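You operate a simulated robot arm through the tools that you are given. There is no shell and no other tool. Be economical: measure what you need, move in short steps, check, and stop when the job is done.

Carry out the task below with a simulated two-armed robot. There is one attempt and no reset: what you move stays moved.

Task
Take the dish cloth from the hob worktop and lay it out flat on the oven worktop.
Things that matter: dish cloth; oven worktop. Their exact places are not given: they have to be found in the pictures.

The check looks at the end state, three seconds after you hand in, the way a careful person would. Anything else that was tipped, shoved, dropped, spilled or broken makes it a failure. Flat cloth is picked up by pressing the open fingertips on it (5 to 10 N) and closing them slowly along it; thin cloth reads only 2 to 8 mm in the jaws.

Robot
Two 7-joint arms with two-finger parallel grippers on one trunk, on a base that drives. Base frame: it is fixed to the floor where the robot stands at the start and does not move with it; the origin is under the middle of the robot, x ahead of it, y to its left, z up. Readings come in m, degrees, newtons and seconds.
The left shoulder is at the start at [0.07, 0.163, 1.095], the right one opposite. Places, roughly: oven worktop [0.7, 1, 0.9]. Payload 3.43 kg a hand.
Tool frame (each hand has its own): the origin (TCP) lies between the finger pads and is the grasp point; the fingertips stand 0.034 m ahead of it; z points along the fingers, y is the line along which they close. Largest opening 0.128 m; finger width 0.024, thickness 0.012; the body of the gripper, 0.048 by 0.13 m, starts 0.096 m behind the TCP.
Orientation is that of the tool frame in the base frame, as [roll, pitch, yaw] about the fixed x, y, z axes, in that order (R = Rz(yaw) Ry(pitch) Rx(roll)). With the fingers straight down and closing along the base's y, the tool's x points along the base's -x, its y along +y and its z along -z.

Tools
- The arms move only by the tool jog_arm. It takes "left_deltas", "right_deltas" or both (then of equal length, played together; a hand with none holds still); each is a list of rows, each a list of 7 numbers: the shift along the base's x, y, z in m, then the turn, a rotation vector about the base's x, y, z in degrees, then the opening, from 0 (shut) to 1 (fully open). In form: [[tx, ty, tz, rx, ry, rz, jaw], ...]. A call has 1 to 8 rows; each row is the pose to reach, as a shift and turn from the pose commanded when the call began. Each row takes 0.2 s and may step no farther than 0.05 m and 8.6 degrees from the row before; otherwise, or with a gripper value out of range, the whole call is refused. Where a pose cannot be reached the arm comes as near as it can. A force on the tool above 40 N (or 10 N above the force at the start of the call, whichever is more), or a blocked arm, ends the call early, and 0.2 s more pass. Each finger travels about 0.153 m/s and halts on what it meets, pressing with about 32 N; the grip force reading is that of the motor and also rises with nothing between the fingers. The clock runs only during rows and for 0.2 s after the last one: add rows that repeat a pose to give the fingers time. It gives the time, the measured TCP pose, the force on the tool (base axes), the opening and the grip force at its end, in the units of the frame above (readings bear some noise).
- Cameras (640 x 400 px; columns grow to the right, rows downward): "scene" is now at [0.1296, 0.0416, 1.3481]; the picture's right is [0.36, -0.93, 0.00], its down [-0.43, -0.17, -0.89] and it looks along [0.83, 0.32, -0.46] (base axes); focal length 231 px, centre (320, 200). "left" rides on the left gripper at [0.076, 0.011, -0.16] in its tool frame; the picture's right is [-0.15, 0.99, 0.00], its down [-0.88, -0.13, -0.46] and it looks along [-0.45, -0.07, 0.89] (tool axes); focal length 234 px, centre (320, 200). "right" rides on the right gripper at [0.076, -0.011, -0.16] in its tool frame; the picture's right is [0.15, 0.99, 0.00], its down [-0.88, 0.13, -0.46] and it looks along [-0.45, 0.07, 0.89] (tool axes); focal length 234 px, centre (320, 200).
- camera(camera): a new picture of that camera. It takes no simulated time.
- raise_lower(by): slides the trunk up (or, below 0, down) by that many m; the arms and the scene camera ride with it, the base frame stays. It gives what a move gives, with no picture.
- drive_base(legs): drives the robot by 1 to 6 legs, each [ahead, left, turn to the left] in m, m and degrees, along the robot's own axes; the way and the turn of a leg run together, so that a leg with both is an arc; at most 1.5 m and 180 degrees a leg. The arms and the cameras ride along, it lands a little off, and it stops where it bumps. It gives what a move gives.
- pan_tilt(pan, tilt): turns the head with the scene camera to pan (to the left, within 86 degrees either way) and tilt (down, from -29 to 69), counted from straight ahead of the robot. It gives what a move gives.
- measure_at(camera, pixels): for up to 12 pixels [column, row] of the newest picture of that camera ("zoom" is the newest enlarged one), the place [x, y, z] in the base frame of the surface seen there, good to about 0.003 m, but the place of the scene camera against the robot may be out by one fixed shift of up to 0.018 m in any direction. It takes no simulated time.
- zoom(camera, box): a new picture of the part [left, top, right, bottom] of that camera's present view, enlarged. It takes no simulated time.
- hand_in(): hands the job in; it is judged then, once.

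Go step by step. Measure first, check grasps and placings, and put right what went wrong. The budget is 80 turns and 58 pictures, counting those below and the enlarged ones. Unless the task says otherwise, let go and move clear before handing in, and close with one line.

The tools are called after ">>>" by a JSON object that holds its "name" and its "arguments". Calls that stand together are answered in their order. jog_arm: Moves the arms, as the interface text tells. Its arguments: {"type":"object","properties":{"left_deltas":{"type":"array","items":{"type":"array","items":{"type":"number"}}},"right_deltas":{"type":"array","items":{"type":"array","items":{"type":"number"}}}},"required":[]} The other tools are called the same way: raise_lower (by) slides the trunk up or down; drive_base (legs) drives the base; pan_tilt (pan, tilt) turns the head that bears the scene camera; camera (camera) takes a picture; measure_at (camera, pixels) gives the place of the surface under pixels of a picture; zoom (camera, box) takes an enlarged picture of a part of a camera's view; hand_in () hands the job in.

At the start:

```text
clock: 0.0
left_tool_pos: [0.4092, 0.5193, 1.1612]
left_tcp_rot: [-179.9, 0.0, -180.0]
left_ft_force: [0.0, -0.3, 0.1]
left_finger_gap: 0.1276
left_grasp_force: 0.1
right_tool_pos: [0.4346, 0.0683, 1.2465]
right_tcp_rot: [-179.9, -0.1, -180.0]
right_ft_force: [-0.2, 0.2, 0.2]
right_finger_gap: 0.1277
right_grasp_force: 0.1
trunk travel left (down, up): [-0.575, 0.365]
robot x, y, heading: [-0.0006, -0.0008, -0.0]
head pan, tilt: [21.4, 27.4]
```

scene: 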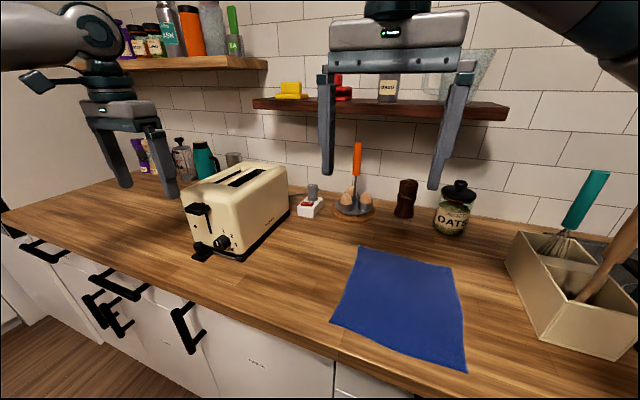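
right: 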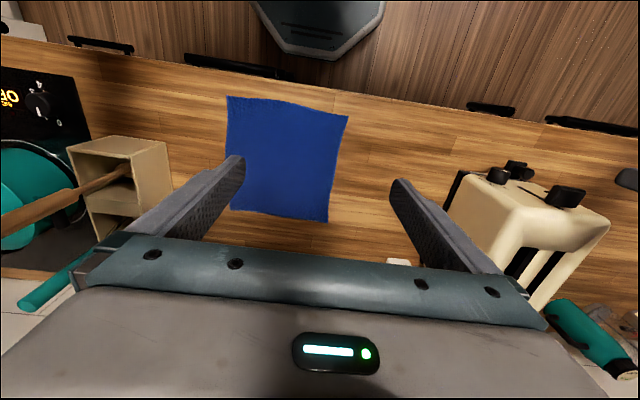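
left: 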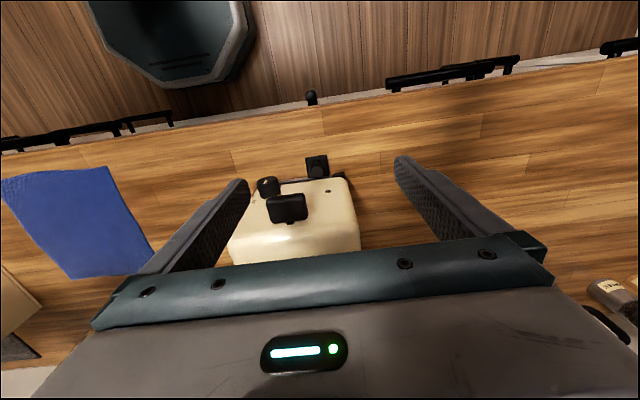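

The cloth lies in the scene picture with corners near (358,246), (452,266), (467,372), (330,322). I measure those, plus the toaster and the worktop to the left.

>>> {"name": "measure_at", "arguments": {"camera": "scene", "pixels": [[359, 248], [451, 268], [465, 369], [332, 321], [400, 300], [340, 345], [300, 240], [245, 260], [185, 200], [110, 200], [60, 215], [310, 210]]}}

>>> {"name": "measure_at", "arguments": {"camera": "right", "pixels": [[229, 98], [347, 117], [327, 220], [233, 208], [285, 160], [360, 150], [200, 70], [160, 150]]}}

>>> {"name": "pan_tilt", "arguments": {"pan": 65, "tilt": 35}}

>>> {"name": "camera", "arguments": {"camera": "scene"}}

```text
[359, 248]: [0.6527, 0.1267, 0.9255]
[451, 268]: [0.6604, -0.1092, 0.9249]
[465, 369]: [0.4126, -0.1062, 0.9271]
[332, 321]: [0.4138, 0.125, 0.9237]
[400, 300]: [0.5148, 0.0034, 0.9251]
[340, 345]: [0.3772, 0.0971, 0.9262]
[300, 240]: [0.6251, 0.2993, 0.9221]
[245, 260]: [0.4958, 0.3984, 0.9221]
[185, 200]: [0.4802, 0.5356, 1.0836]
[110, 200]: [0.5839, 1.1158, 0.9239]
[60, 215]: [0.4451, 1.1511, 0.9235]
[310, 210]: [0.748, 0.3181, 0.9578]
```

```text
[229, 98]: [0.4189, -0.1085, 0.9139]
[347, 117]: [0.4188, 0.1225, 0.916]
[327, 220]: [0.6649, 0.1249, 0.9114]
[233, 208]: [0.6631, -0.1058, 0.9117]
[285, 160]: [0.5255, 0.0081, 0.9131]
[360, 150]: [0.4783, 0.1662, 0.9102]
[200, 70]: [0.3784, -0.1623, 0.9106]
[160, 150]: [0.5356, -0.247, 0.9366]
```

```text
clock: 1.1
left_tool_pos: [0.4094, 0.5199, 1.1604]
left_tcp_rot: [-179.9, 0.0, -179.9]
left_ft_force: [-0.1, 0.2, -0.3]
left_finger_gap: 0.1279
left_grasp_force: 0.1
right_tool_pos: [0.4361, 0.0689, 1.2466]
right_tcp_rot: [180.0, 0.1, -179.9]
right_ft_force: [0.5, -1.0, 0.0]
right_finger_gap: 0.128
right_grasp_force: 0.1
trunk travel left (down, up): [-0.575, 0.365]
robot x, y, heading: [0.001, 0.0002, 0.0]
head pan, tilt: [65.0, 35.0]
```

```text
54 pictures are left
```

scene: 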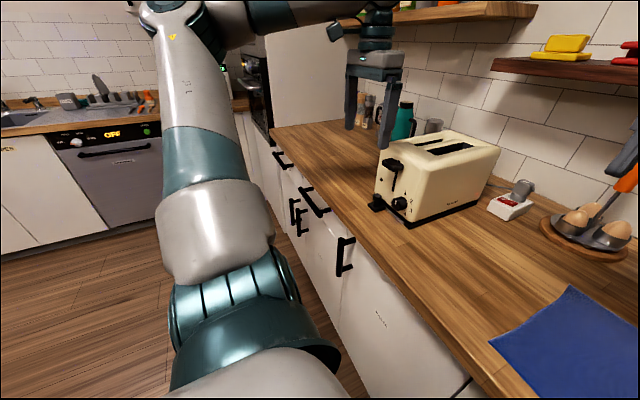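

Cloth is about 0.24 x 0.23 m, x 0.417–0.664, y −0.107–0.124 on a top at z≈0.911; the wrist camera reads some 13 mm lower than the scene one. I plan to grip its two near corners with both hands, and start by moving the hands above them.

>>> {"name": "jog_arm", "arguments": {"left_deltas": [[0, 0, 0.04, 0, 0, 0, 1], [0.005, -0.045, 0.05, 0, 0, 0, 0.8], [0.01, -0.09, 0.05, 0, 0, 0, 0.6], [0.015, -0.138, 0.05, 0, 0, 0, 0.5], [0.02, -0.186, 0.05, 0, 0, 0, 0.4], [0.025, -0.234, 0.05, 0, 0, 0, 0.3], [0.029, -0.28, 0.05, 0, 0, 0, 0.3], [0.029, -0.325, 0.04, 0, 0, 0, 0.3]], "right_deltas": [[0, -0.02, -0.02, 0, 0, 0, 0.9], [0, -0.05, -0.04, 0, 0, 0, 0.8], [0, -0.08, -0.06, 0, 0, 0, 0.6], [0, -0.11, -0.08, 0, 0, 0, 0.5], [0, -0.145, -0.1, 0, 0, 0, 0.4], [0, -0.145, -0.14, 0, 0, 0, 0.3], [0, -0.145, -0.18, 0, 0, 0, 0.3], [0, -0.145, -0.2, 0, 0, 0, 0.3]]}}

>>> {"name": "camera", "arguments": {"camera": "left"}}

```text
clock: 2.9
left_tool_pos: [0.4399, 0.1941, 1.1969]
left_tcp_rot: [180.0, 0.0, -179.9]
left_ft_force: [0.9, -0.6, -0.6]
left_finger_gap: 0.0384
left_grasp_force: 0.1
right_tool_pos: [0.4357, -0.0766, 1.0448]
right_tcp_rot: [-180.0, -0.1, 180.0]
right_ft_force: [-0.4, 0.4, 0.5]
right_finger_gap: 0.0383
right_grasp_force: 0.0
trunk travel left (down, up): [-0.575, 0.365]
robot x, y, heading: [0.001, -0.0005, -0.0]
head pan, tilt: [65.0, 35.0]
```

```text
53 pictures are left
```

left: 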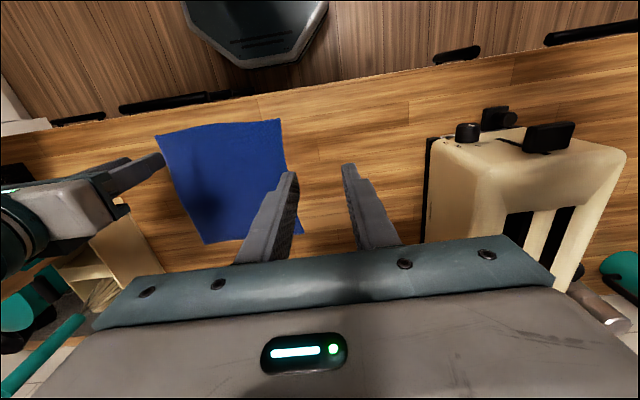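

The left view shows the cloth's near-left corner at about (279,120); I check it with the left camera, then carry the left hand to y≈0.092 and both hands down to about 2 cm above.

>>> {"name": "measure_at", "arguments": {"camera": "left", "pixels": [[278, 121], [158, 137], [260, 150], [300, 130], [400, 80]]}}

>>> {"name": "jog_arm", "arguments": {"left_deltas": [[0, -0.035, -0.03, 0, 0, 0, 0.3], [0, -0.07, -0.06, 0, 0, 0, 0.3], [0, -0.1, -0.09, 0, 0, 0, 0.3], [0, -0.1, -0.13, 0, 0, 0, 0.3], [0, -0.1, -0.17, 0, 0, 0, 0.3], [0, -0.1, -0.2, 0, 0, 0, 0.3], [0, -0.1, -0.225, 0, 0, 0, 0.3]], "right_deltas": [[0, 0, 0, 0, 0, 0, 0.3], [0, 0, 0, 0, 0, 0, 0.3], [0.002, 0, -0.02, 0, 0, 0, 0.3], [0.003, 0, -0.04, 0, 0, 0, 0.3], [0.003, 0, -0.055, 0, 0, 0, 0.3], [0.003, 0, -0.07, 0, 0, 0, 0.3], [0.003, 0, -0.075, 0, 0, 0, 0.3]]}}

>>> {"name": "camera", "arguments": {"camera": "left"}}

>>> {"name": "camera", "arguments": {"camera": "right"}}

```text
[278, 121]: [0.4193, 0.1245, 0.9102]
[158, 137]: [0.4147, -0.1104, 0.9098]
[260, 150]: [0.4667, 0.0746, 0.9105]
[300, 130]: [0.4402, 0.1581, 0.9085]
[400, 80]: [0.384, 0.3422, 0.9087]
```

```text
clock: 4.5
left_tool_pos: [0.4045, 0.1125, 1.0007]
left_tcp_rot: [180.0, 0.0, 180.0]
left_ft_force: [1.0, 1.1, -0.4]
left_finger_gap: 0.0383
left_grasp_force: 0.0
left hand out of reach, approached as far as the arm can: row 3, 4, 5, 6, 7
right_tool_pos: [0.4367, -0.0758, 0.9716]
right_tcp_rot: [-180.0, 0.0, 179.9]
right_ft_force: [-0.2, -0.2, 0.4]
right_finger_gap: 0.0384
right_grasp_force: 0.2
trunk travel left (down, up): [-0.575, 0.365]
robot x, y, heading: [-0.0025, 0.0023, 0.2]
head pan, tilt: [65.0, 35.0]
```

```text
52 pictures are left
```

left: 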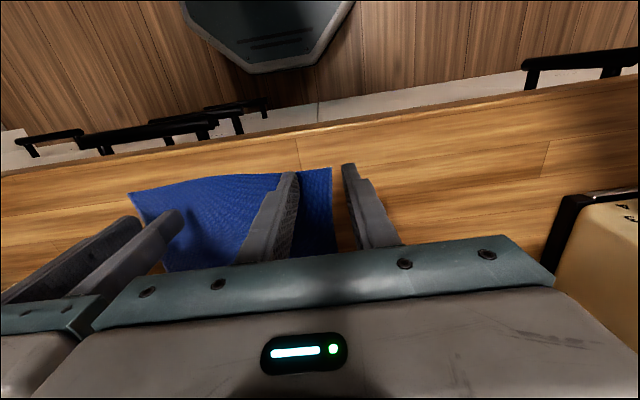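

```text
51 pictures are left
```

right: 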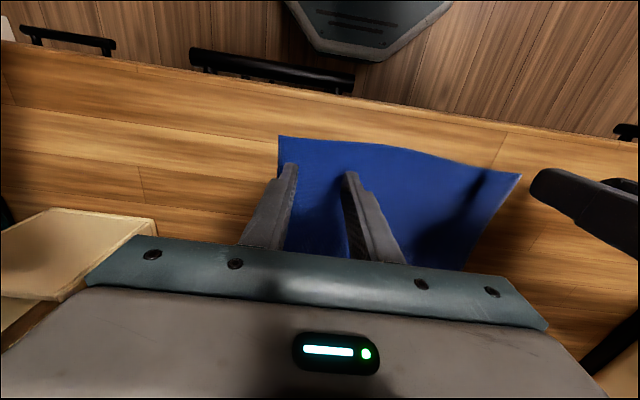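

The left hand ran out of reach (stopped at [0.405, 0.113, 1.00]), being too near the body. I lift both a little and back the base off by 0.14 m to give room.

>>> {"name": "jog_arm", "arguments": {"left_deltas": [[0, 0.03, 0.03, 0, 0, 0, 0.3], [0, 0.06, 0.06, 0, 0, 0, 0.3], [0, 0.06, 0.1, 0, 0, 0, 0.3]], "right_deltas": [[0, 0, 0.03, 0, 0, 0, 0.3], [0, 0, 0.06, 0, 0, 0, 0.3], [0, 0, 0.06, 0, 0, 0, 0.3]]}}

>>> {"name": "drive_base", "arguments": {"legs": [[-0.14, 0, 0]]}}

```text
clock: 5.3
left_tool_pos: [0.4011, 0.1737, 1.0977]
left_tcp_rot: [179.9, 0.0, -180.0]
left_ft_force: [-0.4, -1.0, 0.1]
left_finger_gap: 0.0381
left_grasp_force: 0.0
right_tool_pos: [0.4365, -0.0775, 1.0308]
right_tcp_rot: [179.9, 0.1, -180.0]
right_ft_force: [-0.1, -0.6, -0.2]
right_finger_gap: 0.0384
right_grasp_force: 0.1
trunk travel left (down, up): [-0.575, 0.365]
robot x, y, heading: [0.0032, 0.0007, -0.2]
head pan, tilt: [65.0, 35.0]
```

```text
clock: 6.6
left_tool_pos: [0.2635, 0.1759, 1.0976]
left_tcp_rot: [-180.0, 0.0, -179.9]
left_ft_force: [0.2, 0.4, 0.1]
left_finger_gap: 0.0382
left_grasp_force: 0.1
right_tool_pos: [0.2987, -0.0751, 1.03]
right_tcp_rot: [179.9, 0.1, -179.8]
right_ft_force: [0.2, -0.8, -0.3]
right_finger_gap: 0.0383
right_grasp_force: 0.1
trunk travel left (down, up): [-0.575, 0.365]
robot x, y, heading: [-0.14, 0.0005, -0.0]
head pan, tilt: [65.0, 35.0]
```

The base is 0.14 m back with both hands clear. Now I move both hands forward over the near corners.

>>> {"name": "jog_arm", "arguments": {"left_deltas": [[0.04, 0, 0, 0, 0, 0, 0.3], [0.08, -0.02, 0, 0, 0, 0, 0.3], [0.12, -0.04, 0, 0, 0, 0, 0.3], [0.155, -0.06, -0.02, 0, 0, 0, 0.3], [0.174, -0.082, -0.05, 0, 0, 0, 0.3], [0.174, -0.082, -0.09, 0, 0, 0, 0.3], [0.174, -0.082, -0.125, 0, 0, 0, 0.3], [0.174, -0.082, -0.125, 0, 0, 0, 0.3]], "right_deltas": [[0.035, 0, 0, 0, 0, 0, 0.3], [0.07, 0, 0, 0, 0, 0, 0.3], [0.105, 0, 0, 0, 0, 0, 0.3], [0.139, 0, -0.01, 0, 0, 0, 0.3], [0.139, 0, -0.03, 0, 0, 0, 0.3], [0.139, 0, -0.05, 0, 0, 0, 0.3], [0.139, 0, -0.058, 0, 0, 0, 0.3], [0.139, 0, -0.058, 0, 0, 0, 0.3]]}}

>>> {"name": "camera", "arguments": {"camera": "left"}}

>>> {"name": "camera", "arguments": {"camera": "right"}}

```text
clock: 8.4
left_tool_pos: [0.4166, 0.1422, 0.9736]
left_tcp_rot: [-179.9, 0.0, -180.0]
left_ft_force: [0.9, -0.1, -0.6]
left_finger_gap: 0.0386
left_grasp_force: 0.0
left hand out of reach, approached as far as the arm can: row 4, 5, 6, 7, 8
right_tool_pos: [0.4394, -0.0761, 0.9707]
right_tcp_rot: [180.0, 0.0, -179.9]
right_ft_force: [0.4, -0.1, -0.7]
right_finger_gap: 0.0383
right_grasp_force: 0.0
trunk travel left (down, up): [-0.575, 0.365]
robot x, y, heading: [-0.1419, -0.0005, -0.1]
head pan, tilt: [65.0, 35.0]
```

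```text
50 pictures are left
```

left: 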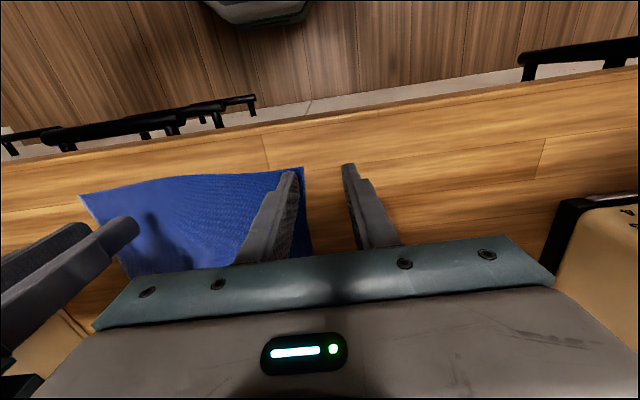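

```text
49 pictures are left
```

right: 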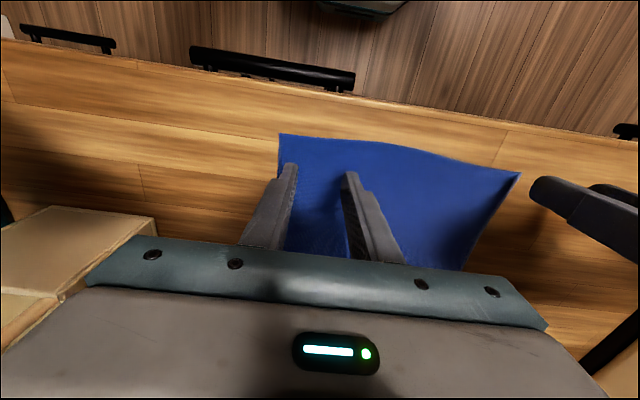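

The left hand halts about 0.2 m from the right one, so the two grippers are limiting each other. I will turn both by 90° (cameras outward, closing along x) so that the narrow sides face each other; first lift and part them while turning.

>>> {"name": "jog_arm", "arguments": {"left_deltas": [[0, 0.03, 0.03, 0, 0, -8, 0.3], [0, 0.06, 0.06, 0, 0, -16, 0.3], [0, 0.08, 0.08, 0, 0, -24, 0.3], [0, 0.08, 0.08, 0, 0, -32, 0.3], [0, 0.08, 0.08, 0, 0, -40, 0.3], [0, 0.08, 0.08, 0, 0, -48, 0.3], [0, 0.08, 0.08, 0, 0, -56, 0.3], [0, 0.08, 0.08, 0, 0, -64, 0.3]], "right_deltas": [[0, -0.02, 0.03, 0, 0, 8, 0.3], [0, -0.04, 0.06, 0, 0, 16, 0.3], [0, -0.05, 0.08, 0, 0, 24, 0.3], [0, -0.05, 0.08, 0, 0, 32, 0.3], [0, -0.05, 0.08, 0, 0, 40, 0.3], [0, -0.05, 0.08, 0, 0, 48, 0.3], [0, -0.05, 0.08, 0, 0, 56, 0.3], [0, -0.05, 0.08, 0, 0, 64, 0.3]]}}

>>> {"name": "jog_arm", "arguments": {"left_deltas": [[0, 0, 0, 0, 0, -8, 0.3], [0, 0, 0, 0, 0, -16, 0.3], [0, 0, 0, 0, 0, -24, 0.3], [0, 0, 0, 0, 0, -26, 0.3]], "right_deltas": [[0, 0, 0, 0, 0, 8, 0.3], [0, 0, 0, 0, 0, 16, 0.3], [0, 0, 0, 0, 0, 24, 0.3], [0, 0, 0, 0, 0, 26, 0.3]]}}

```text
clock: 10.2
left_tool_pos: [0.4152, 0.2219, 1.0548]
left_tcp_rot: [-179.9, 0.0, 115.9]
left_ft_force: [-0.2, -0.5, -0.4]
left_finger_gap: 0.0382
left_grasp_force: 0.0
right_tool_pos: [0.4369, -0.1257, 1.0519]
right_tcp_rot: [-180.0, 0.0, -115.8]
right_ft_force: [0.5, -0.5, 0.4]
right_finger_gap: 0.0382
right_grasp_force: 0.0
trunk travel left (down, up): [-0.575, 0.365]
robot x, y, heading: [-0.1381, 0.0012, 0.3]
head pan, tilt: [65.0, 35.0]
```

```text
clock: 11.2
left_tool_pos: [0.4152, 0.2219, 1.0547]
left_tcp_rot: [180.0, 0.0, 89.9]
left_ft_force: [-0.5, 0.7, -0.3]
left_finger_gap: 0.0385
left_grasp_force: 0.0
right_tool_pos: [0.3303, -0.0836, 1.0422]
right_tcp_rot: [-179.7, 0.0, -90.5]
right_ft_force: [-0.5, 0.5, -0.8]
right_finger_gap: 0.0384
right_grasp_force: 0.0
right hand out of reach, approached as far as the arm can: row 1, 2, 3, 4
trunk travel left (down, up): [-0.575, 0.365]
robot x, y, heading: [-0.1362, -0.0022, -0.0]
head pan, tilt: [65.0, 35.0]
```

The right arm meets a joint limit beyond about yaw −116°, while the left turned fully. I put the right back to about −116° (good enough) and go over its corner.

>>> {"name": "jog_arm", "arguments": {"right_deltas": [[0.03, -0.02, 0.01, 0, 0, -8, 0.3], [0.06, -0.04, 0.01, 0, 0, -16, 0.3], [0.09, -0.04, 0.01, 0, 0, -24, 0.3], [0.108, -0.03, 0.01, 0, 0, -26, 0.3], [0.11, -0.01, 0.01, 0, 0, -26, 0.3], [0.11, -0.007, -0.01, 0, 0, -26, 0.3], [0.11, -0.007, -0.04, 0, 0, -26, 0.3], [0.11, -0.007, -0.067, 0, 0, -26, 0.3]], "left_deltas": [[0.02, -0.03, 0, 0, 0, 0, 0.3], [0.025, -0.06, 0, 0, 0, 0, 0.3], [0.025, -0.09, 0, 0, 0, 0, 0.3], [0.025, -0.1, 0, 0, 0, 0, 0.3], [0.025, -0.115, 0, 0, 0, 0, 0.3], [0.025, -0.115, -0.03, 0, 0, 0, 0.3], [0.025, -0.115, -0.06, 0, 0, 0, 0.3], [0.025, -0.115, -0.08, 0, 0, 0, 0.3]]}}

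>>> {"name": "camera", "arguments": {"camera": "left"}}

>>> {"name": "camera", "arguments": {"camera": "right"}}

```text
clock: 13.0
left_tool_pos: [0.4245, 0.1436, 0.9765]
left_tcp_rot: [180.0, 0.2, 90.0]
left_ft_force: [0.7, 0.3, 0.0]
left_finger_gap: 0.0383
left_grasp_force: 0.2
left hand out of reach, approached as far as the arm can: row 3, 4, 5, 6, 7, 8
right_tool_pos: [0.4365, -0.0866, 0.9724]
right_tcp_rot: [-180.0, 0.0, -115.9]
right_ft_force: [-0.4, 0.5, -0.6]
right_finger_gap: 0.0383
right_grasp_force: 0.0
trunk travel left (down, up): [-0.575, 0.365]
robot x, y, heading: [-0.1402, -0.0007, -0.3]
head pan, tilt: [65.0, 35.0]
```

```text
48 pictures are left
```

left: 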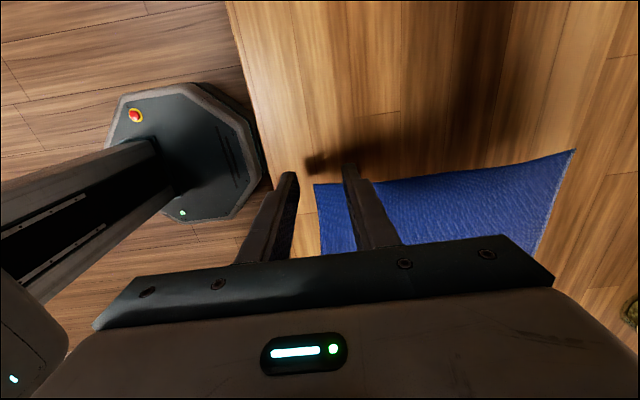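

```text
47 pictures are left
```

right: 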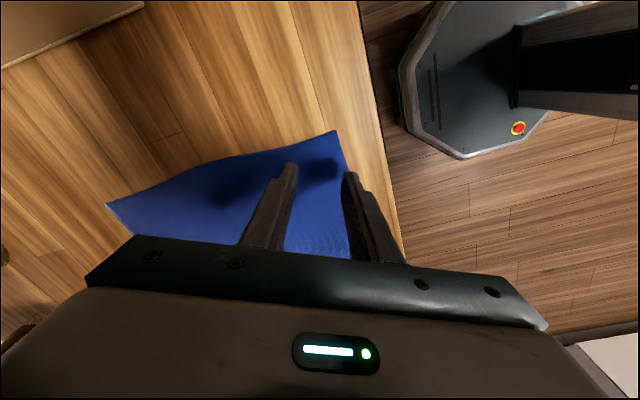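

Left halted again at y=0.144, now with the narrow sides facing. To see whether it's the other arm or its own limit, I move the right hand aside and retry the left.

>>> {"name": "jog_arm", "arguments": {"right_deltas": [[0, -0.02, 0.04, 0, 0, 0, 0.3], [0, -0.06, 0.06, 0, 0, 0, 0.3], [0, -0.1, 0.06, 0, 0, 0, 0.3], [0, -0.14, 0.06, 0, 0, 0, 0.3], [0, -0.14, 0.06, 0, 0, 0, 0.3], [0, -0.14, 0.06, 0, 0, 0, 0.3]], "left_deltas": [[0, 0, 0, 0, 0, 0, 0.3], [0, 0, 0, 0, 0, 0, 0.3], [0, 0, 0, 0, 0, 0, 0.3], [0.005, -0.01, 0, 0, 0, 0, 0.3], [0.01, -0.025, 0, 0, 0, 0, 0.3], [0.018, -0.038, 0, 0, 0, 0, 0.3]]}}

>>> {"name": "pan_tilt", "arguments": {"pan": 0, "tilt": 45}}

>>> {"name": "camera", "arguments": {"camera": "scene"}}

```text
clock: 14.4
left_tool_pos: [0.4235, 0.1425, 0.9783]
left_tcp_rot: [-180.0, 0.1, 90.1]
left_ft_force: [-0.2, 0.0, -0.1]
left_finger_gap: 0.0385
left_grasp_force: 0.0
left hand out of reach, approached as far as the arm can: row 4, 5, 6
right_tool_pos: [0.4094, -0.2088, 1.0327]
right_tcp_rot: [180.0, 0.1, -116.1]
right_ft_force: [0.2, -0.6, 0.0]
right_finger_gap: 0.0384
right_grasp_force: 0.0
right hand out of reach, approached as far as the arm can: row 3, 4, 5, 6
trunk travel left (down, up): [-0.575, 0.365]
robot x, y, heading: [-0.1405, 0.0005, 0.3]
head pan, tilt: [65.0, 35.0]
```

```text
clock: 15.8
left_tool_pos: [0.4236, 0.1435, 0.9783]
left_tcp_rot: [180.0, 0.2, 90.2]
left_ft_force: [0.2, 0.4, 0.0]
left_finger_gap: 0.0385
left_grasp_force: 0.1
right_tool_pos: [0.41, -0.2098, 1.0326]
right_tcp_rot: [180.0, 0.1, -116.1]
right_ft_force: [-0.4, 0.5, 0.2]
right_finger_gap: 0.0386
right_grasp_force: 0.0
trunk travel left (down, up): [-0.575, 0.365]
robot x, y, heading: [-0.1407, -0.0027, 0.1]
head pan, tilt: [0.0, 45.0]
```

```text
46 pictures are left
```

scene: 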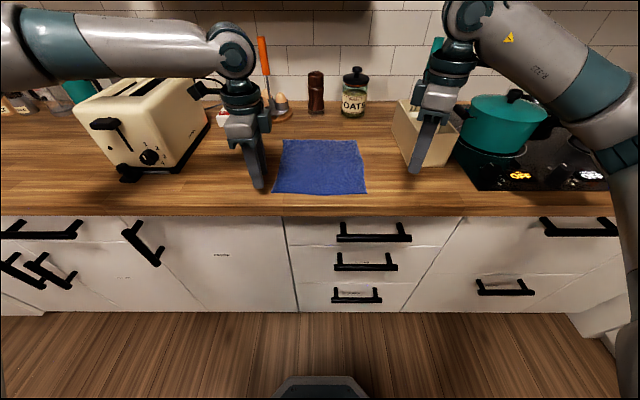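

The left hand still stops at y=0.143 with the right away, so it is the arm's own limit, not a collision. The arms run flat at shoulder height; I raise the trunk by 0.2 m and then try again.

>>> {"name": "raise_lower", "arguments": {"by": 0.2}}

>>> {"name": "jog_arm", "arguments": {"left_deltas": [[0.005, -0.02, -0.03, 0, 0, 0, 0.3], [0.01, -0.038, -0.07, 0, 0, 0, 0.3], [0.018, -0.038, -0.11, 0, 0, 0, 0.3], [0.018, -0.038, -0.15, 0, 0, 0, 0.3], [0.018, -0.038, -0.18, 0, 0, 0, 0.3]], "right_deltas": [[0, 0.02, 0, 0, 0, 0, 0.3], [0.01, 0.05, -0.03, 0, 0, 0, 0.3], [0.02, 0.08, -0.06, 0, 0, 0, 0.3], [0.03, 0.11, -0.09, 0, 0, 0, 0.3], [0.03, 0.12, -0.13, 0, 0, 0, 0.3]]}}

```text
clock: 18.0
left_tool_pos: [0.4234, 0.1436, 1.1782]
left_tcp_rot: [180.0, 0.0, 90.2]
left_ft_force: [-0.3, -0.6, -0.5]
left_finger_gap: 0.0384
left_grasp_force: 0.1
right_tool_pos: [0.4093, -0.2099, 1.2323]
right_tcp_rot: [-180.0, -0.1, -116.2]
right_ft_force: [-0.5, -0.3, -0.1]
right_finger_gap: 0.0383
right_grasp_force: 0.1
trunk travel left (down, up): [-0.775, 0.165]
robot x, y, heading: [-0.1364, -0.0007, 0.2]
head pan, tilt: [0.0, 45.0]
```

```text
clock: 19.2
left_tool_pos: [0.4099, 0.1766, 1.0419]
left_tcp_rot: [179.9, 0.2, 90.1]
left_ft_force: [0.5, -0.1, -0.6]
left_finger_gap: 0.0384
left_grasp_force: 0.0
left hand out of reach, approached as far as the arm can: row 1, 2, 3, 4, 5
right_tool_pos: [0.436, -0.0912, 1.102]
right_tcp_rot: [180.0, 0.0, -116.1]
right_ft_force: [-0.6, 0.8, -0.2]
right_finger_gap: 0.0385
right_grasp_force: 0.0
trunk travel left (down, up): [-0.775, 0.165]
robot x, y, heading: [-0.1369, 0.0011, -0.1]
head pan, tilt: [0.0, 45.0]
```

Raising made the left worse, while the right is fine. I'll lift the hands, put the trunk back, and shift the base to the right 0.1 m so the cloth sits more on the left arm's side.

>>> {"name": "jog_arm", "arguments": {"left_deltas": [[0, 0, 0.045, 0, 0, 0, 0.3], [0, 0, 0.09, 0, 0, 0, 0.3], [0, 0, 0.135, 0, 0, 0, 0.3], [0, 0, 0.18, 0, 0, 0, 0.3]], "right_deltas": [[0, 0, 0.045, 0, 0, 0, 0.3], [0, 0, 0.09, 0, 0, 0, 0.3], [0, 0, 0.12, 0, 0, 0, 0.3], [0, 0, 0.12, 0, 0, 0, 0.3]]}}

>>> {"name": "raise_lower", "arguments": {"by": -0.2}}

>>> {"name": "drive_base", "arguments": {"legs": [[0, -0.1, 0]]}}

```text
clock: 20.2
left_tool_pos: [0.4068, 0.1774, 1.2191]
left_tcp_rot: [179.9, 0.1, 90.1]
left_ft_force: [-1.1, 0.5, 1.1]
left_finger_gap: 0.0383
left_grasp_force: 0.1
right_tool_pos: [0.4383, -0.0911, 1.2248]
right_tcp_rot: [-180.0, 0.0, -116.0]
right_ft_force: [-0.5, 0.0, -0.3]
right_finger_gap: 0.0382
right_grasp_force: 0.2
trunk travel left (down, up): [-0.775, 0.165]
robot x, y, heading: [-0.1368, 0.0023, 0.2]
head pan, tilt: [0.0, 45.0]
```

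```text
clock: 22.3
left_tool_pos: [0.4088, 0.1772, 1.0202]
left_tcp_rot: [180.0, 0.1, 90.1]
left_ft_force: [-0.6, -0.3, 1.2]
left_finger_gap: 0.0386
left_grasp_force: 0.1
right_tool_pos: [0.4389, -0.0913, 1.0236]
right_tcp_rot: [180.0, 0.0, -116.1]
right_ft_force: [0.1, 0.4, 0.1]
right_finger_gap: 0.0384
right_grasp_force: 0.0
trunk travel left (down, up): [-0.575, 0.365]
robot x, y, heading: [-0.1426, -0.0005, 0.1]
head pan, tilt: [0.0, 45.0]
```

```text
clock: 23.5
left_tool_pos: [0.4078, 0.0787, 1.0201]
left_tcp_rot: [-179.9, 0.2, 90.2]
left_ft_force: [-0.6, -0.2, 0.0]
left_finger_gap: 0.0386
left_grasp_force: 0.1
right_tool_pos: [0.4391, -0.19, 1.0229]
right_tcp_rot: [-179.9, 0.0, -116.0]
right_ft_force: [-0.3, -0.3, 0.9]
right_finger_gap: 0.0383
right_grasp_force: 0.1
trunk travel left (down, up): [-0.575, 0.365]
robot x, y, heading: [-0.1385, -0.1006, 0.3]
head pan, tilt: [0.0, 45.0]
```

The base is at y=−0.10; now the left sits at y=0.079, the right at −0.19. I bring both over their corners at z≈0.97.

>>> {"name": "jog_arm", "arguments": {"left_deltas": [[0.01, 0.024, 0, 0, 0, 0, 0.3], [0.02, 0.024, -0.01, 0, 0, 0, 0.3], [0.034, 0.024, -0.02, 0, 0, 0, 0.3], [0.034, 0.024, -0.035, 0, 0, 0, 0.3], [0.034, 0.024, -0.05, 0, 0, 0, 0.3]], "right_deltas": [[0, 0.03, 0, 0, 0, 0, 0.3], [0, 0.06, -0.01, 0, 0, 0, 0.3], [0, 0.09, -0.02, 0, 0, 0, 0.3], [0.001, 0.104, -0.035, 0, 0, 0, 0.3], [0.001, 0.104, -0.053, 0, 0, 0, 0.3]]}}

>>> {"name": "camera", "arguments": {"camera": "left"}}

>>> {"name": "camera", "arguments": {"camera": "right"}}

```text
clock: 24.7
left_tool_pos: [0.4437, 0.1035, 0.9674]
left_tcp_rot: [-180.0, 0.1, 90.2]
left_ft_force: [0.1, -0.2, 0.1]
left_finger_gap: 0.0383
left_grasp_force: 0.1
right_tool_pos: [0.4405, -0.0856, 0.9694]
right_tcp_rot: [180.0, 0.0, -116.0]
right_ft_force: [0.0, 0.3, -0.2]
right_finger_gap: 0.0384
right_grasp_force: 0.0
trunk travel left (down, up): [-0.575, 0.365]
robot x, y, heading: [-0.142, -0.1011, -0.0]
head pan, tilt: [0.0, 45.0]
```

```text
45 pictures are left
```

left: 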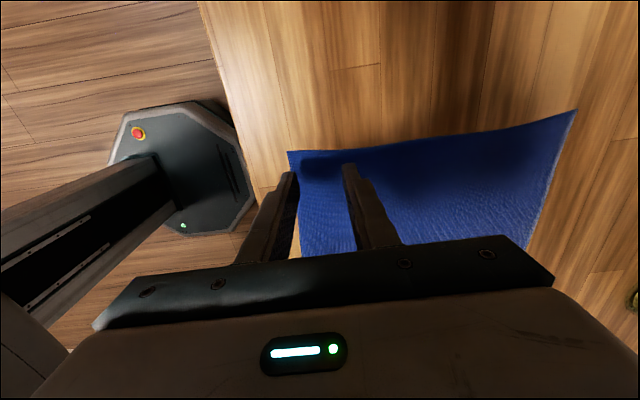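

```text
44 pictures are left
```

right: 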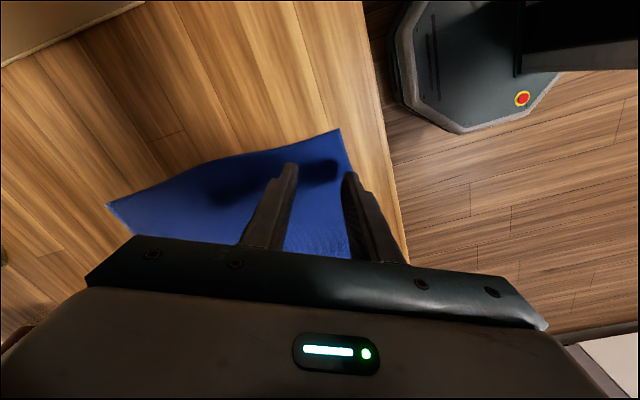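

Both hands are placed; the near fingers are just at the edge, so I shift 13 mm inward and come down slowly to touch.

>>> {"name": "jog_arm", "arguments": {"left_deltas": [[0.007, 0, 0, 0, 0, 0, 0.3], [0.013, 0, -0.008, 0, 0, 0, 0.3], [0.013, 0, -0.015, 0, 0, 0, 0.3], [0.013, 0, -0.02, 0, 0, 0, 0.3], [0.013, 0, -0.023, 0, 0, 0, 0.3]], "right_deltas": [[0.007, 0.002, 0, 0, 0, 0, 0.3], [0.014, 0.005, -0.01, 0, 0, 0, 0.3], [0.014, 0.005, -0.017, 0, 0, 0, 0.3], [0.014, 0.005, -0.022, 0, 0, 0, 0.3], [0.014, 0.005, -0.025, 0, 0, 0, 0.3]]}}

```text
clock: 25.9
left_tool_pos: [0.4549, 0.1025, 0.9472]
left_tcp_rot: [-179.9, 0.1, 90.2]
left_ft_force: [-0.3, 0.0, 0.0]
left_finger_gap: 0.0384
left_grasp_force: 0.1
right_tool_pos: [0.4539, -0.0816, 0.9457]
right_tcp_rot: [-179.9, 0.0, -116.0]
right_ft_force: [1.2, -0.8, 1.7]
right_finger_gap: 0.0383
right_grasp_force: 0.1
trunk travel left (down, up): [-0.575, 0.365]
robot x, y, heading: [-0.1385, -0.1037, 0.4]
head pan, tilt: [0.0, 45.0]
```

Right is just making contact (1.7 N), left not yet. I go down a few more millimetres.

>>> {"name": "jog_arm", "arguments": {"left_deltas": [[0, 0, -0.002, 0, 0, 0, 0.3], [0, 0, -0.004, 0, 0, 0, 0.3], [0, 0, -0.004, 0, 0, 0, 0.3]], "right_deltas": [[0, 0, -0.001, 0, 0, 0, 0.3], [0, 0, -0.002, 0, 0, 0, 0.3], [0, 0, -0.002, 0, 0, 0, 0.3]]}}

```text
clock: 26.7
left_tool_pos: [0.4546, 0.1026, 0.9463]
left_tcp_rot: [179.7, 0.2, 90.1]
left_ft_force: [2.2, 0.3, 18.5]
left_finger_gap: 0.0384
left_grasp_force: 0.0
right_tool_pos: [0.4524, -0.0799, 0.9462]
right_tcp_rot: [-179.9, 0.1, -116.0]
right_ft_force: [2.5, 0.8, 10.1]
right_finger_gap: 0.038
right_grasp_force: 0.0
trunk travel left (down, up): [-0.575, 0.365]
robot x, y, heading: [-0.1393, -0.0975, 0.3]
head pan, tilt: [0.0, 45.0]
```

Contact on both: left 18.5 N (too hard), right 10 N. I ease the left by 2 mm and close both slowly.

>>> {"name": "jog_arm", "arguments": {"left_deltas": [[0, 0, 0.002, 0, 0, 0, 0.3], [0, 0, 0.002, 0, 0, 0, 0.25], [0, 0, 0.002, 0, 0, 0, 0.2], [0, 0, 0.002, 0, 0, 0, 0.15], [0, 0, 0.002, 0, 0, 0, 0.1], [0, 0, 0.002, 0, 0, 0, 0.05], [0, 0, 0.002, 0, 0, 0, 0], [0, 0, 0.002, 0, 0, 0, 0]], "right_deltas": [[0, 0, 0.0005, 0, 0, 0, 0.3], [0, 0, 0.0005, 0, 0, 0, 0.25], [0, 0, 0.0005, 0, 0, 0, 0.2], [0, 0, 0.0005, 0, 0, 0, 0.15], [0, 0, 0.0005, 0, 0, 0, 0.1], [0, 0, 0.0005, 0, 0, 0, 0.05], [0, 0, 0.0005, 0, 0, 0, 0], [0, 0, 0.0005, 0, 0, 0, 0]]}}

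>>> {"name": "camera", "arguments": {"camera": "left"}}

>>> {"name": "camera", "arguments": {"camera": "right"}}

```text
clock: 28.5
left_tool_pos: [0.4543, 0.1035, 0.9462]
left_tcp_rot: [-180.0, 0.2, 90.3]
left_ft_force: [0.1, -0.9, 4.5]
left_finger_gap: 0.0
left_grasp_force: 31.9
right_tool_pos: [0.4529, -0.0796, 0.9454]
right_tcp_rot: [-179.9, 0.1, -116.0]
right_ft_force: [-2.9, 1.9, 16.3]
right_finger_gap: 0.0021
right_grasp_force: 32.3
trunk travel left (down, up): [-0.575, 0.365]
robot x, y, heading: [-0.1375, -0.0996, -0.2]
head pan, tilt: [0.0, 45.0]
```

```text
43 pictures are left
```

left: 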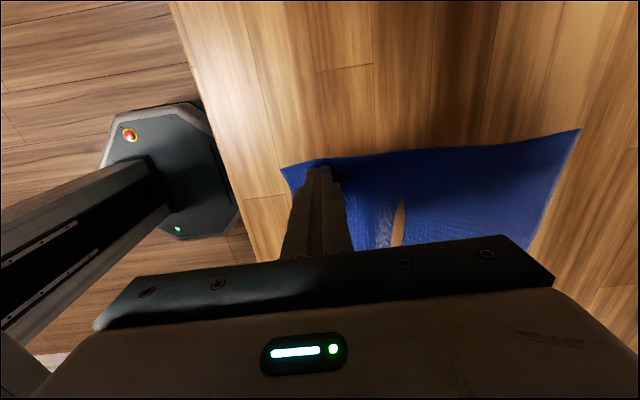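

```text
42 pictures are left
```

right: 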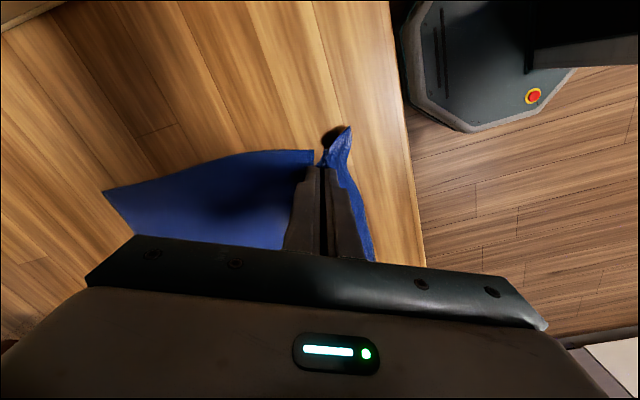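

The right jaw holds cloth (2.1 mm, ridge visible), the left slipped off (0.0). I reopen the left a touch above, press harder, and close again.

>>> {"name": "jog_arm", "arguments": {"left_deltas": [[0, 0, 0.006, 0, 0, 0, 0], [-0.002, 0, 0.008, 0, 0, 0, 0.15], [-0.002, 0, 0.008, 0, 0, 0, 0.3], [-0.002, 0, 0.004, 0, 0, 0, 0.3], [-0.002, 0, 0.001, 0, 0, 0, 0.3], [-0.002, 0, -0.001, 0, 0, 0, 0.3], [-0.002, 0, -0.001, 0, 0, 0, 0.3]]}}

>>> {"name": "camera", "arguments": {"camera": "left"}}

```text
clock: 30.1
left_tool_pos: [0.4506, 0.1028, 0.9455]
left_tcp_rot: [179.7, 0.3, 90.1]
left_ft_force: [-1.6, 0.6, 9.8]
left_finger_gap: 0.0384
left_grasp_force: 0.1
right_tool_pos: [0.4524, -0.0814, 0.9459]
right_tcp_rot: [-179.8, 0.2, -116.0]
right_ft_force: [-0.1, 0.8, 15.9]
right_finger_gap: 0.0018
right_grasp_force: 31.7
trunk travel left (down, up): [-0.575, 0.365]
robot x, y, heading: [-0.1354, -0.1005, 0.0]
head pan, tilt: [0.0, 45.0]
```

```text
41 pictures are left
```

left: 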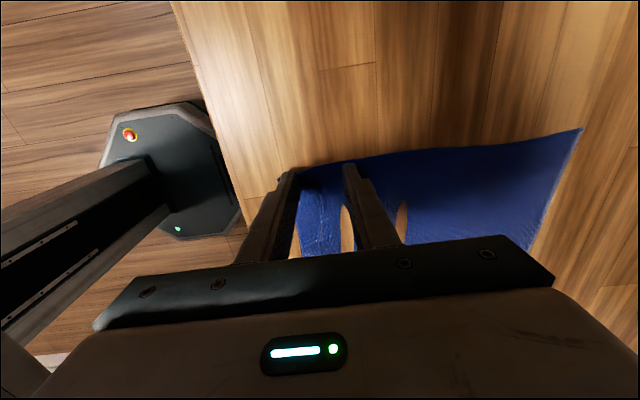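

Pressing at 9.8 N with the cloth under both left fingertips. I close it slowly.

>>> {"name": "jog_arm", "arguments": {"left_deltas": [[0, 0, 0, 0, 0, 0, 0.26], [0, 0, 0, 0, 0, 0, 0.22], [0, 0, 0, 0, 0, 0, 0.18], [0, 0, 0, 0, 0, 0, 0.14], [0, 0, 0, 0, 0, 0, 0.1], [0, 0, 0, 0, 0, 0, 0.05], [0, 0, 0, 0, 0, 0, 0], [0, 0, 0, 0, 0, 0, 0]]}}

>>> {"name": "camera", "arguments": {"camera": "left"}}

```text
clock: 31.9
left_tool_pos: [0.4518, 0.1031, 0.9449]
left_tcp_rot: [179.8, 0.1, 90.3]
left_ft_force: [-3.6, -1.9, 21.0]
left_finger_gap: 0.0019
left_grasp_force: 32.0
right_tool_pos: [0.4513, -0.0806, 0.9451]
right_tcp_rot: [-179.8, 0.1, -116.0]
right_ft_force: [2.7, 3.7, 9.0]
right_finger_gap: 0.0019
right_grasp_force: 32.2
trunk travel left (down, up): [-0.575, 0.365]
robot x, y, heading: [-0.1392, -0.1001, 0.1]
head pan, tilt: [0.0, 45.0]
```

```text
40 pictures are left
```

left: 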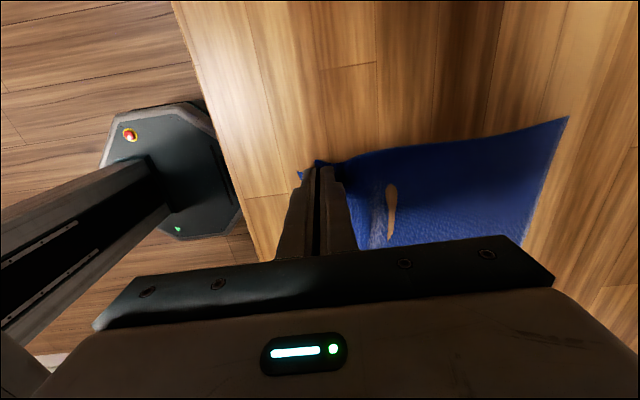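

Both jaws now read 1.9 mm. I lift both straight up slowly.

>>> {"name": "jog_arm", "arguments": {"left_deltas": [[0, 0, 0.02, 0, 0, 0, 0], [0, 0, 0.05, 0, 0, 0, 0], [0, 0, 0.085, 0, 0, 0, 0], [0, 0, 0.12, 0, 0, 0, 0], [0, 0, 0.155, 0, 0, 0, 0], [0, 0, 0.19, 0, 0, 0, 0], [0, 0, 0.225, 0, 0, 0, 0], [0, 0, 0.26, 0, 0, 0, 0]], "right_deltas": [[0, 0, 0.02, 0, 0, 0, 0], [0, 0, 0.05, 0, 0, 0, 0], [0, 0, 0.085, 0, 0, 0, 0], [0, 0, 0.12, 0, 0, 0, 0], [0, 0, 0.155, 0, 0, 0, 0], [0, 0, 0.19, 0, 0, 0, 0], [0, 0, 0.225, 0, 0, 0, 0], [0, 0, 0.26, 0, 0, 0, 0]]}}

>>> {"name": "pan_tilt", "arguments": {"pan": 0, "tilt": 25}}

>>> {"name": "camera", "arguments": {"camera": "scene"}}

```text
clock: 33.7
left_tool_pos: [0.4448, 0.1139, 1.2022]
left_tcp_rot: [179.8, 0.2, 90.2]
left_ft_force: [-1.4, -7.8, -0.3]
left_finger_gap: 0.0018
left_grasp_force: 31.3
left hand out of reach, approached as far as the arm can: row 8
right_tool_pos: [0.4409, -0.0791, 1.2019]
right_tcp_rot: [-179.8, 0.2, -116.0]
right_ft_force: [-0.4, 7.9, 0.9]
right_finger_gap: 0.0019
right_grasp_force: 32.0
right hand out of reach, approached as far as the arm can: row 8
trunk travel left (down, up): [-0.575, 0.365]
robot x, y, heading: [-0.1404, -0.1015, 0.2]
head pan, tilt: [0.0, 45.0]
```

```text
clock: 34.5
left_tool_pos: [0.4491, 0.1148, 1.1991]
left_tcp_rot: [-180.0, 0.2, 90.3]
left_ft_force: [-1.2, -7.9, -0.8]
left_finger_gap: 0.0017
left_grasp_force: 31.6
right_tool_pos: [0.4442, -0.08, 1.1979]
right_tcp_rot: [-179.9, 0.1, -116.1]
right_ft_force: [1.0, 8.5, -0.2]
right_finger_gap: 0.0019
right_grasp_force: 31.9
trunk travel left (down, up): [-0.575, 0.365]
robot x, y, heading: [-0.1372, -0.0974, 0.2]
head pan, tilt: [0.0, 25.0]
```

```text
39 pictures are left
```

scene: 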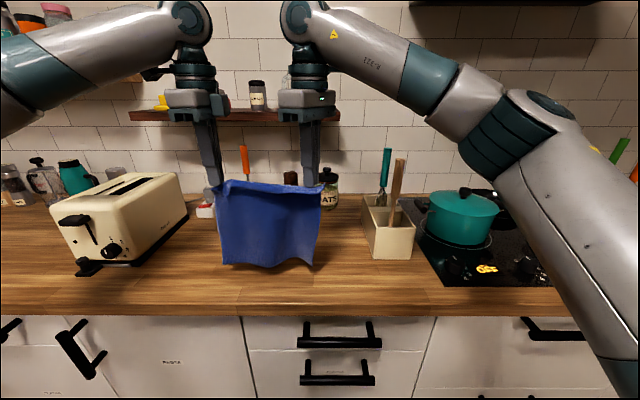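

The cloth hangs well between both hands, with 8 N sideways tension. I ease that by moving the left 6 mm inward, then back off and drive left, in front of the oven worktop.

>>> {"name": "jog_arm", "arguments": {"left_deltas": [[0, -0.004, 0, 0, 0, 0, 0], [0, -0.008, 0, 0, 0, 0, 0]]}}

>>> {"name": "drive_base", "arguments": {"legs": [[-0.28, 0, 0], [0, 0.93, 0]]}}

>>> {"name": "camera", "arguments": {"camera": "scene"}}

```text
clock: 35.1
left_tool_pos: [0.4437, 0.1116, 1.1982]
left_tcp_rot: [-179.9, 0.1, 90.2]
left_ft_force: [0.7, -5.0, 0.4]
left_finger_gap: 0.002
left_grasp_force: 32.7
left hand out of reach, approached as far as the arm can: row 1, 2
right_tool_pos: [0.4436, -0.0796, 1.199]
right_tcp_rot: [-179.9, -0.1, -116.2]
right_ft_force: [0.8, 3.9, 0.2]
right_finger_gap: 0.0021
right_grasp_force: 31.9
trunk travel left (down, up): [-0.575, 0.365]
robot x, y, heading: [-0.1374, -0.0993, 0.0]
head pan, tilt: [0.0, 25.0]
```

```text
clock: 41.6
left_tool_pos: [0.1601, 1.0429, 1.1988]
left_tcp_rot: [179.9, 0.1, 90.2]
left_ft_force: [0.5, -4.8, 0.0]
left_finger_gap: 0.0019
left_grasp_force: 31.7
right_tool_pos: [0.1589, 0.8518, 1.1991]
right_tcp_rot: [-179.9, 0.1, -116.1]
right_ft_force: [0.1, 4.0, -0.8]
right_finger_gap: 0.0018
right_grasp_force: 31.7
trunk travel left (down, up): [-0.575, 0.365]
robot x, y, heading: [-0.4185, 0.8335, -0.0]
head pan, tilt: [0.0, 25.0]
```

```text
38 pictures are left
```

scene: 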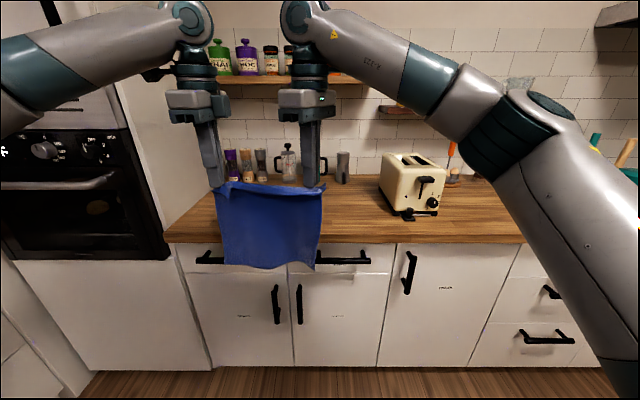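

I'm in front of the oven worktop, which ends at the tall oven cabinet (edge near (170,235)); the toaster stands to the right at (405,210). I measure the free area.

>>> {"name": "measure_at", "arguments": {"camera": "scene", "pixels": [[175, 236], [200, 205], [340, 238], [340, 200], [375, 195], [392, 215], [400, 238], [292, 178], [262, 180], [345, 180], [405, 180], [215, 190]]}}

```text
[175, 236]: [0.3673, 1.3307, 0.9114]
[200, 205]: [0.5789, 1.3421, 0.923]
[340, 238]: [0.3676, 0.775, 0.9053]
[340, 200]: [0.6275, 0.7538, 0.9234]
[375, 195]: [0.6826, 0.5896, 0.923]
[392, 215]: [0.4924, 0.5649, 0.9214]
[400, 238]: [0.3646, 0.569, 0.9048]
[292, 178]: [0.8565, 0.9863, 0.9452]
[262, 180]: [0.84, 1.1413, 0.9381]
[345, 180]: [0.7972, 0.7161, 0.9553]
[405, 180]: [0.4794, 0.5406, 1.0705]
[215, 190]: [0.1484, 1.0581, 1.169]
```

The free area is y 0.58–1.33, x 0.36–0.78, so the present y (0.85–1.04) suits. I drive forward 0.39 m and then extend the arms to x≈0.65 above the top.

>>> {"name": "drive_base", "arguments": {"legs": [[0.39, 0, 0]]}}

>>> {"name": "jog_arm", "arguments": {"left_deltas": [[0.025, 0, 0, 0, 0, 0, 0], [0.05, 0, -0.002, 0, 0, 0, 0], [0.075, 0, -0.005, 0, 0, 0, 0], [0.1, 0, -0.01, 0, 0, 0, 0]], "right_deltas": [[0.025, 0, 0, 0, 0, 0, 0], [0.05, 0, -0.002, 0, 0, 0, 0], [0.075, 0, -0.005, 0, 0, 0, 0], [0.1, 0, -0.01, 0, 0, 0, 0]]}}

>>> {"name": "camera", "arguments": {"camera": "scene"}}

```text
clock: 44.0
left_tool_pos: [0.5525, 1.0467, 1.1973]
left_tcp_rot: [-180.0, 0.2, 90.3]
left_ft_force: [-0.4, -4.7, 0.0]
left_finger_gap: 0.0018
left_grasp_force: 32.0
right_tool_pos: [0.5516, 0.8561, 1.2]
right_tcp_rot: [-180.0, 0.0, -116.0]
right_ft_force: [1.0, 4.3, -0.1]
right_finger_gap: 0.0019
right_grasp_force: 31.6
trunk travel left (down, up): [-0.575, 0.365]
robot x, y, heading: [-0.0311, 0.8333, 0.1]
head pan, tilt: [0.0, 25.0]
```

```text
clock: 45.0
left_tool_pos: [0.602, 1.0835, 1.1769]
left_tcp_rot: [-180.0, 0.2, 90.2]
left_ft_force: [0.8, 0.5, -0.5]
left_finger_gap: 0.0018
left_grasp_force: 32.2
left hand out of reach, approached as far as the arm can: row 1, 2, 3, 4
right_tool_pos: [0.5669, 0.8581, 1.1681]
right_tcp_rot: [-179.9, 0.1, -116.2]
right_ft_force: [-0.4, 0.8, -1.4]
right_finger_gap: 0.0001
right_grasp_force: 32.2
right hand out of reach, approached as far as the arm can: row 1, 2, 3, 4
trunk travel left (down, up): [-0.575, 0.365]
robot x, y, heading: [-0.0343, 0.8366, 0.3]
head pan, tilt: [0.0, 25.0]
```

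```text
37 pictures are left
```

scene: 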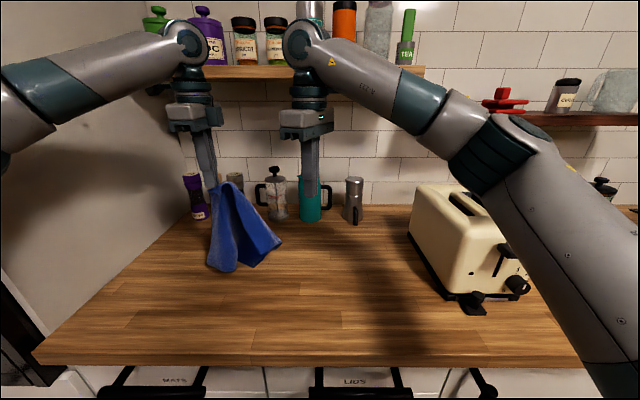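

The arms ran out of reach, the left slid outward and the right jaw lost its corner (0.0001). The cloth now hangs from the left hand only, its tail touching the top. I lay it down, drawing the held corner back toward me, then see how it lies.

>>> {"name": "measure_at", "arguments": {"camera": "scene", "pixels": [[220, 190], [280, 240], [245, 265], [215, 266], [230, 225]]}}

>>> {"name": "jog_arm", "arguments": {"left_deltas": [[-0.015, 0, -0.025, 0, 0, 0, 0], [-0.035, 0.005, -0.05, 0, 0, 0, 0], [-0.06, 0.01, -0.08, 0, 0, 0, 0], [-0.085, 0.015, -0.11, 0, 0, 0, 0], [-0.11, 0.02, -0.14, 0, 0, 0, 0], [-0.135, 0.025, -0.17, 0, 0, 0, 0], [-0.16, 0.03, -0.195, 0, 0, 0, 0], [-0.18, 0.03, -0.215, 0, 0, 0, 0]], "right_deltas": [[-0.02, -0.02, 0.0, 0, 0, 0, 0], [-0.04, -0.04, 0, 0, 0, 0, 0.1], [-0.06, -0.06, 0, 0, 0, 0, 0.2], [-0.08, -0.08, 0, 0, 0, 0, 0.3], [-0.08, -0.08, 0, 0, 0, 0, 0.3], [-0.08, -0.08, 0, 0, 0, 0, 0.3], [-0.08, -0.08, 0, 0, 0, 0, 0.3], [-0.08, -0.08, 0, 0, 0, 0, 0.3]]}}

>>> {"name": "camera", "arguments": {"camera": "scene"}}

```text
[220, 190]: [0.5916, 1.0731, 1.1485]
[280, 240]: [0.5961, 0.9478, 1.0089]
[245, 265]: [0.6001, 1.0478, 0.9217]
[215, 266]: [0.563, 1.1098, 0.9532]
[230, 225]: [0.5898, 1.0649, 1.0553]
```

```text
clock: 46.8
left_tool_pos: [0.4216, 1.1126, 0.9649]
left_tcp_rot: [179.8, 0.0, 90.4]
left_ft_force: [-0.3, 0.7, -1.1]
left_finger_gap: 0.0017
left_grasp_force: 32.7
right_tool_pos: [0.486, 0.7759, 1.1709]
right_tcp_rot: [-180.0, 0.0, -116.0]
right_ft_force: [-0.2, -0.5, -0.2]
right_finger_gap: 0.0381
right_grasp_force: 0.0
trunk travel left (down, up): [-0.575, 0.365]
robot x, y, heading: [-0.0275, 0.8314, 0.2]
head pan, tilt: [0.0, 25.0]
```

```text
36 pictures are left
```

scene: 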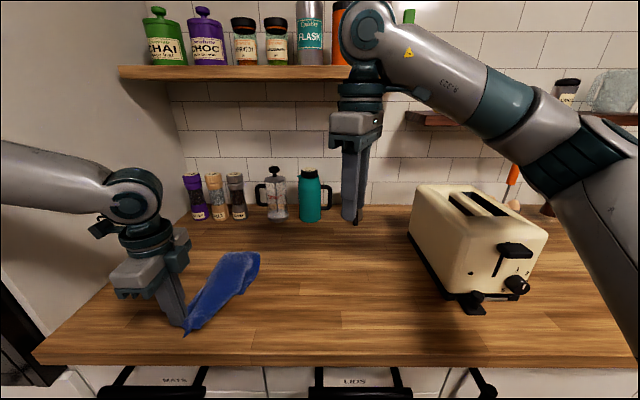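

The cloth lies bunched along its diagonal, from the left jaw at (185,330) to (245,255). I look closer to see the layers.

>>> {"name": "pan_tilt", "arguments": {"pan": 15, "tilt": 40}}

>>> {"name": "camera", "arguments": {"camera": "scene"}}

>>> {"name": "camera", "arguments": {"camera": "left"}}

>>> {"name": "camera", "arguments": {"camera": "right"}}

```text
clock: 47.6
left_tool_pos: [0.4226, 1.1115, 0.9646]
left_tcp_rot: [179.9, 0.0, 90.3]
left_ft_force: [0.6, -0.1, -0.8]
left_finger_gap: 0.002
left_grasp_force: 32.3
right_tool_pos: [0.4871, 0.7766, 1.171]
right_tcp_rot: [-179.8, 0.0, -116.0]
right_ft_force: [1.0, -0.5, 0.3]
right_finger_gap: 0.0386
right_grasp_force: 0.1
trunk travel left (down, up): [-0.575, 0.365]
robot x, y, heading: [-0.0281, 0.8337, 0.5]
head pan, tilt: [15.0, 40.0]
```

```text
35 pictures are left
```

scene: 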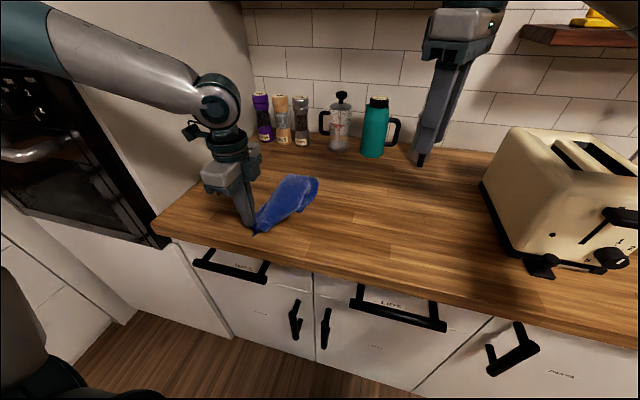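

```text
34 pictures are left
```

left: 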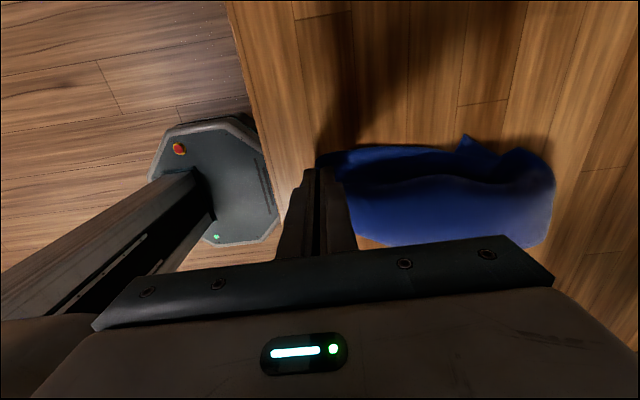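

```text
33 pictures are left
```

right: 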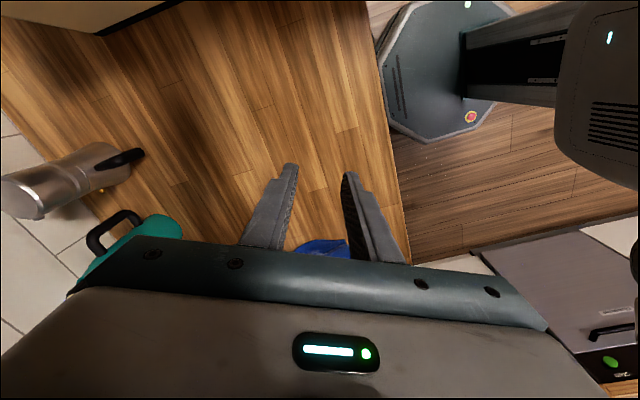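

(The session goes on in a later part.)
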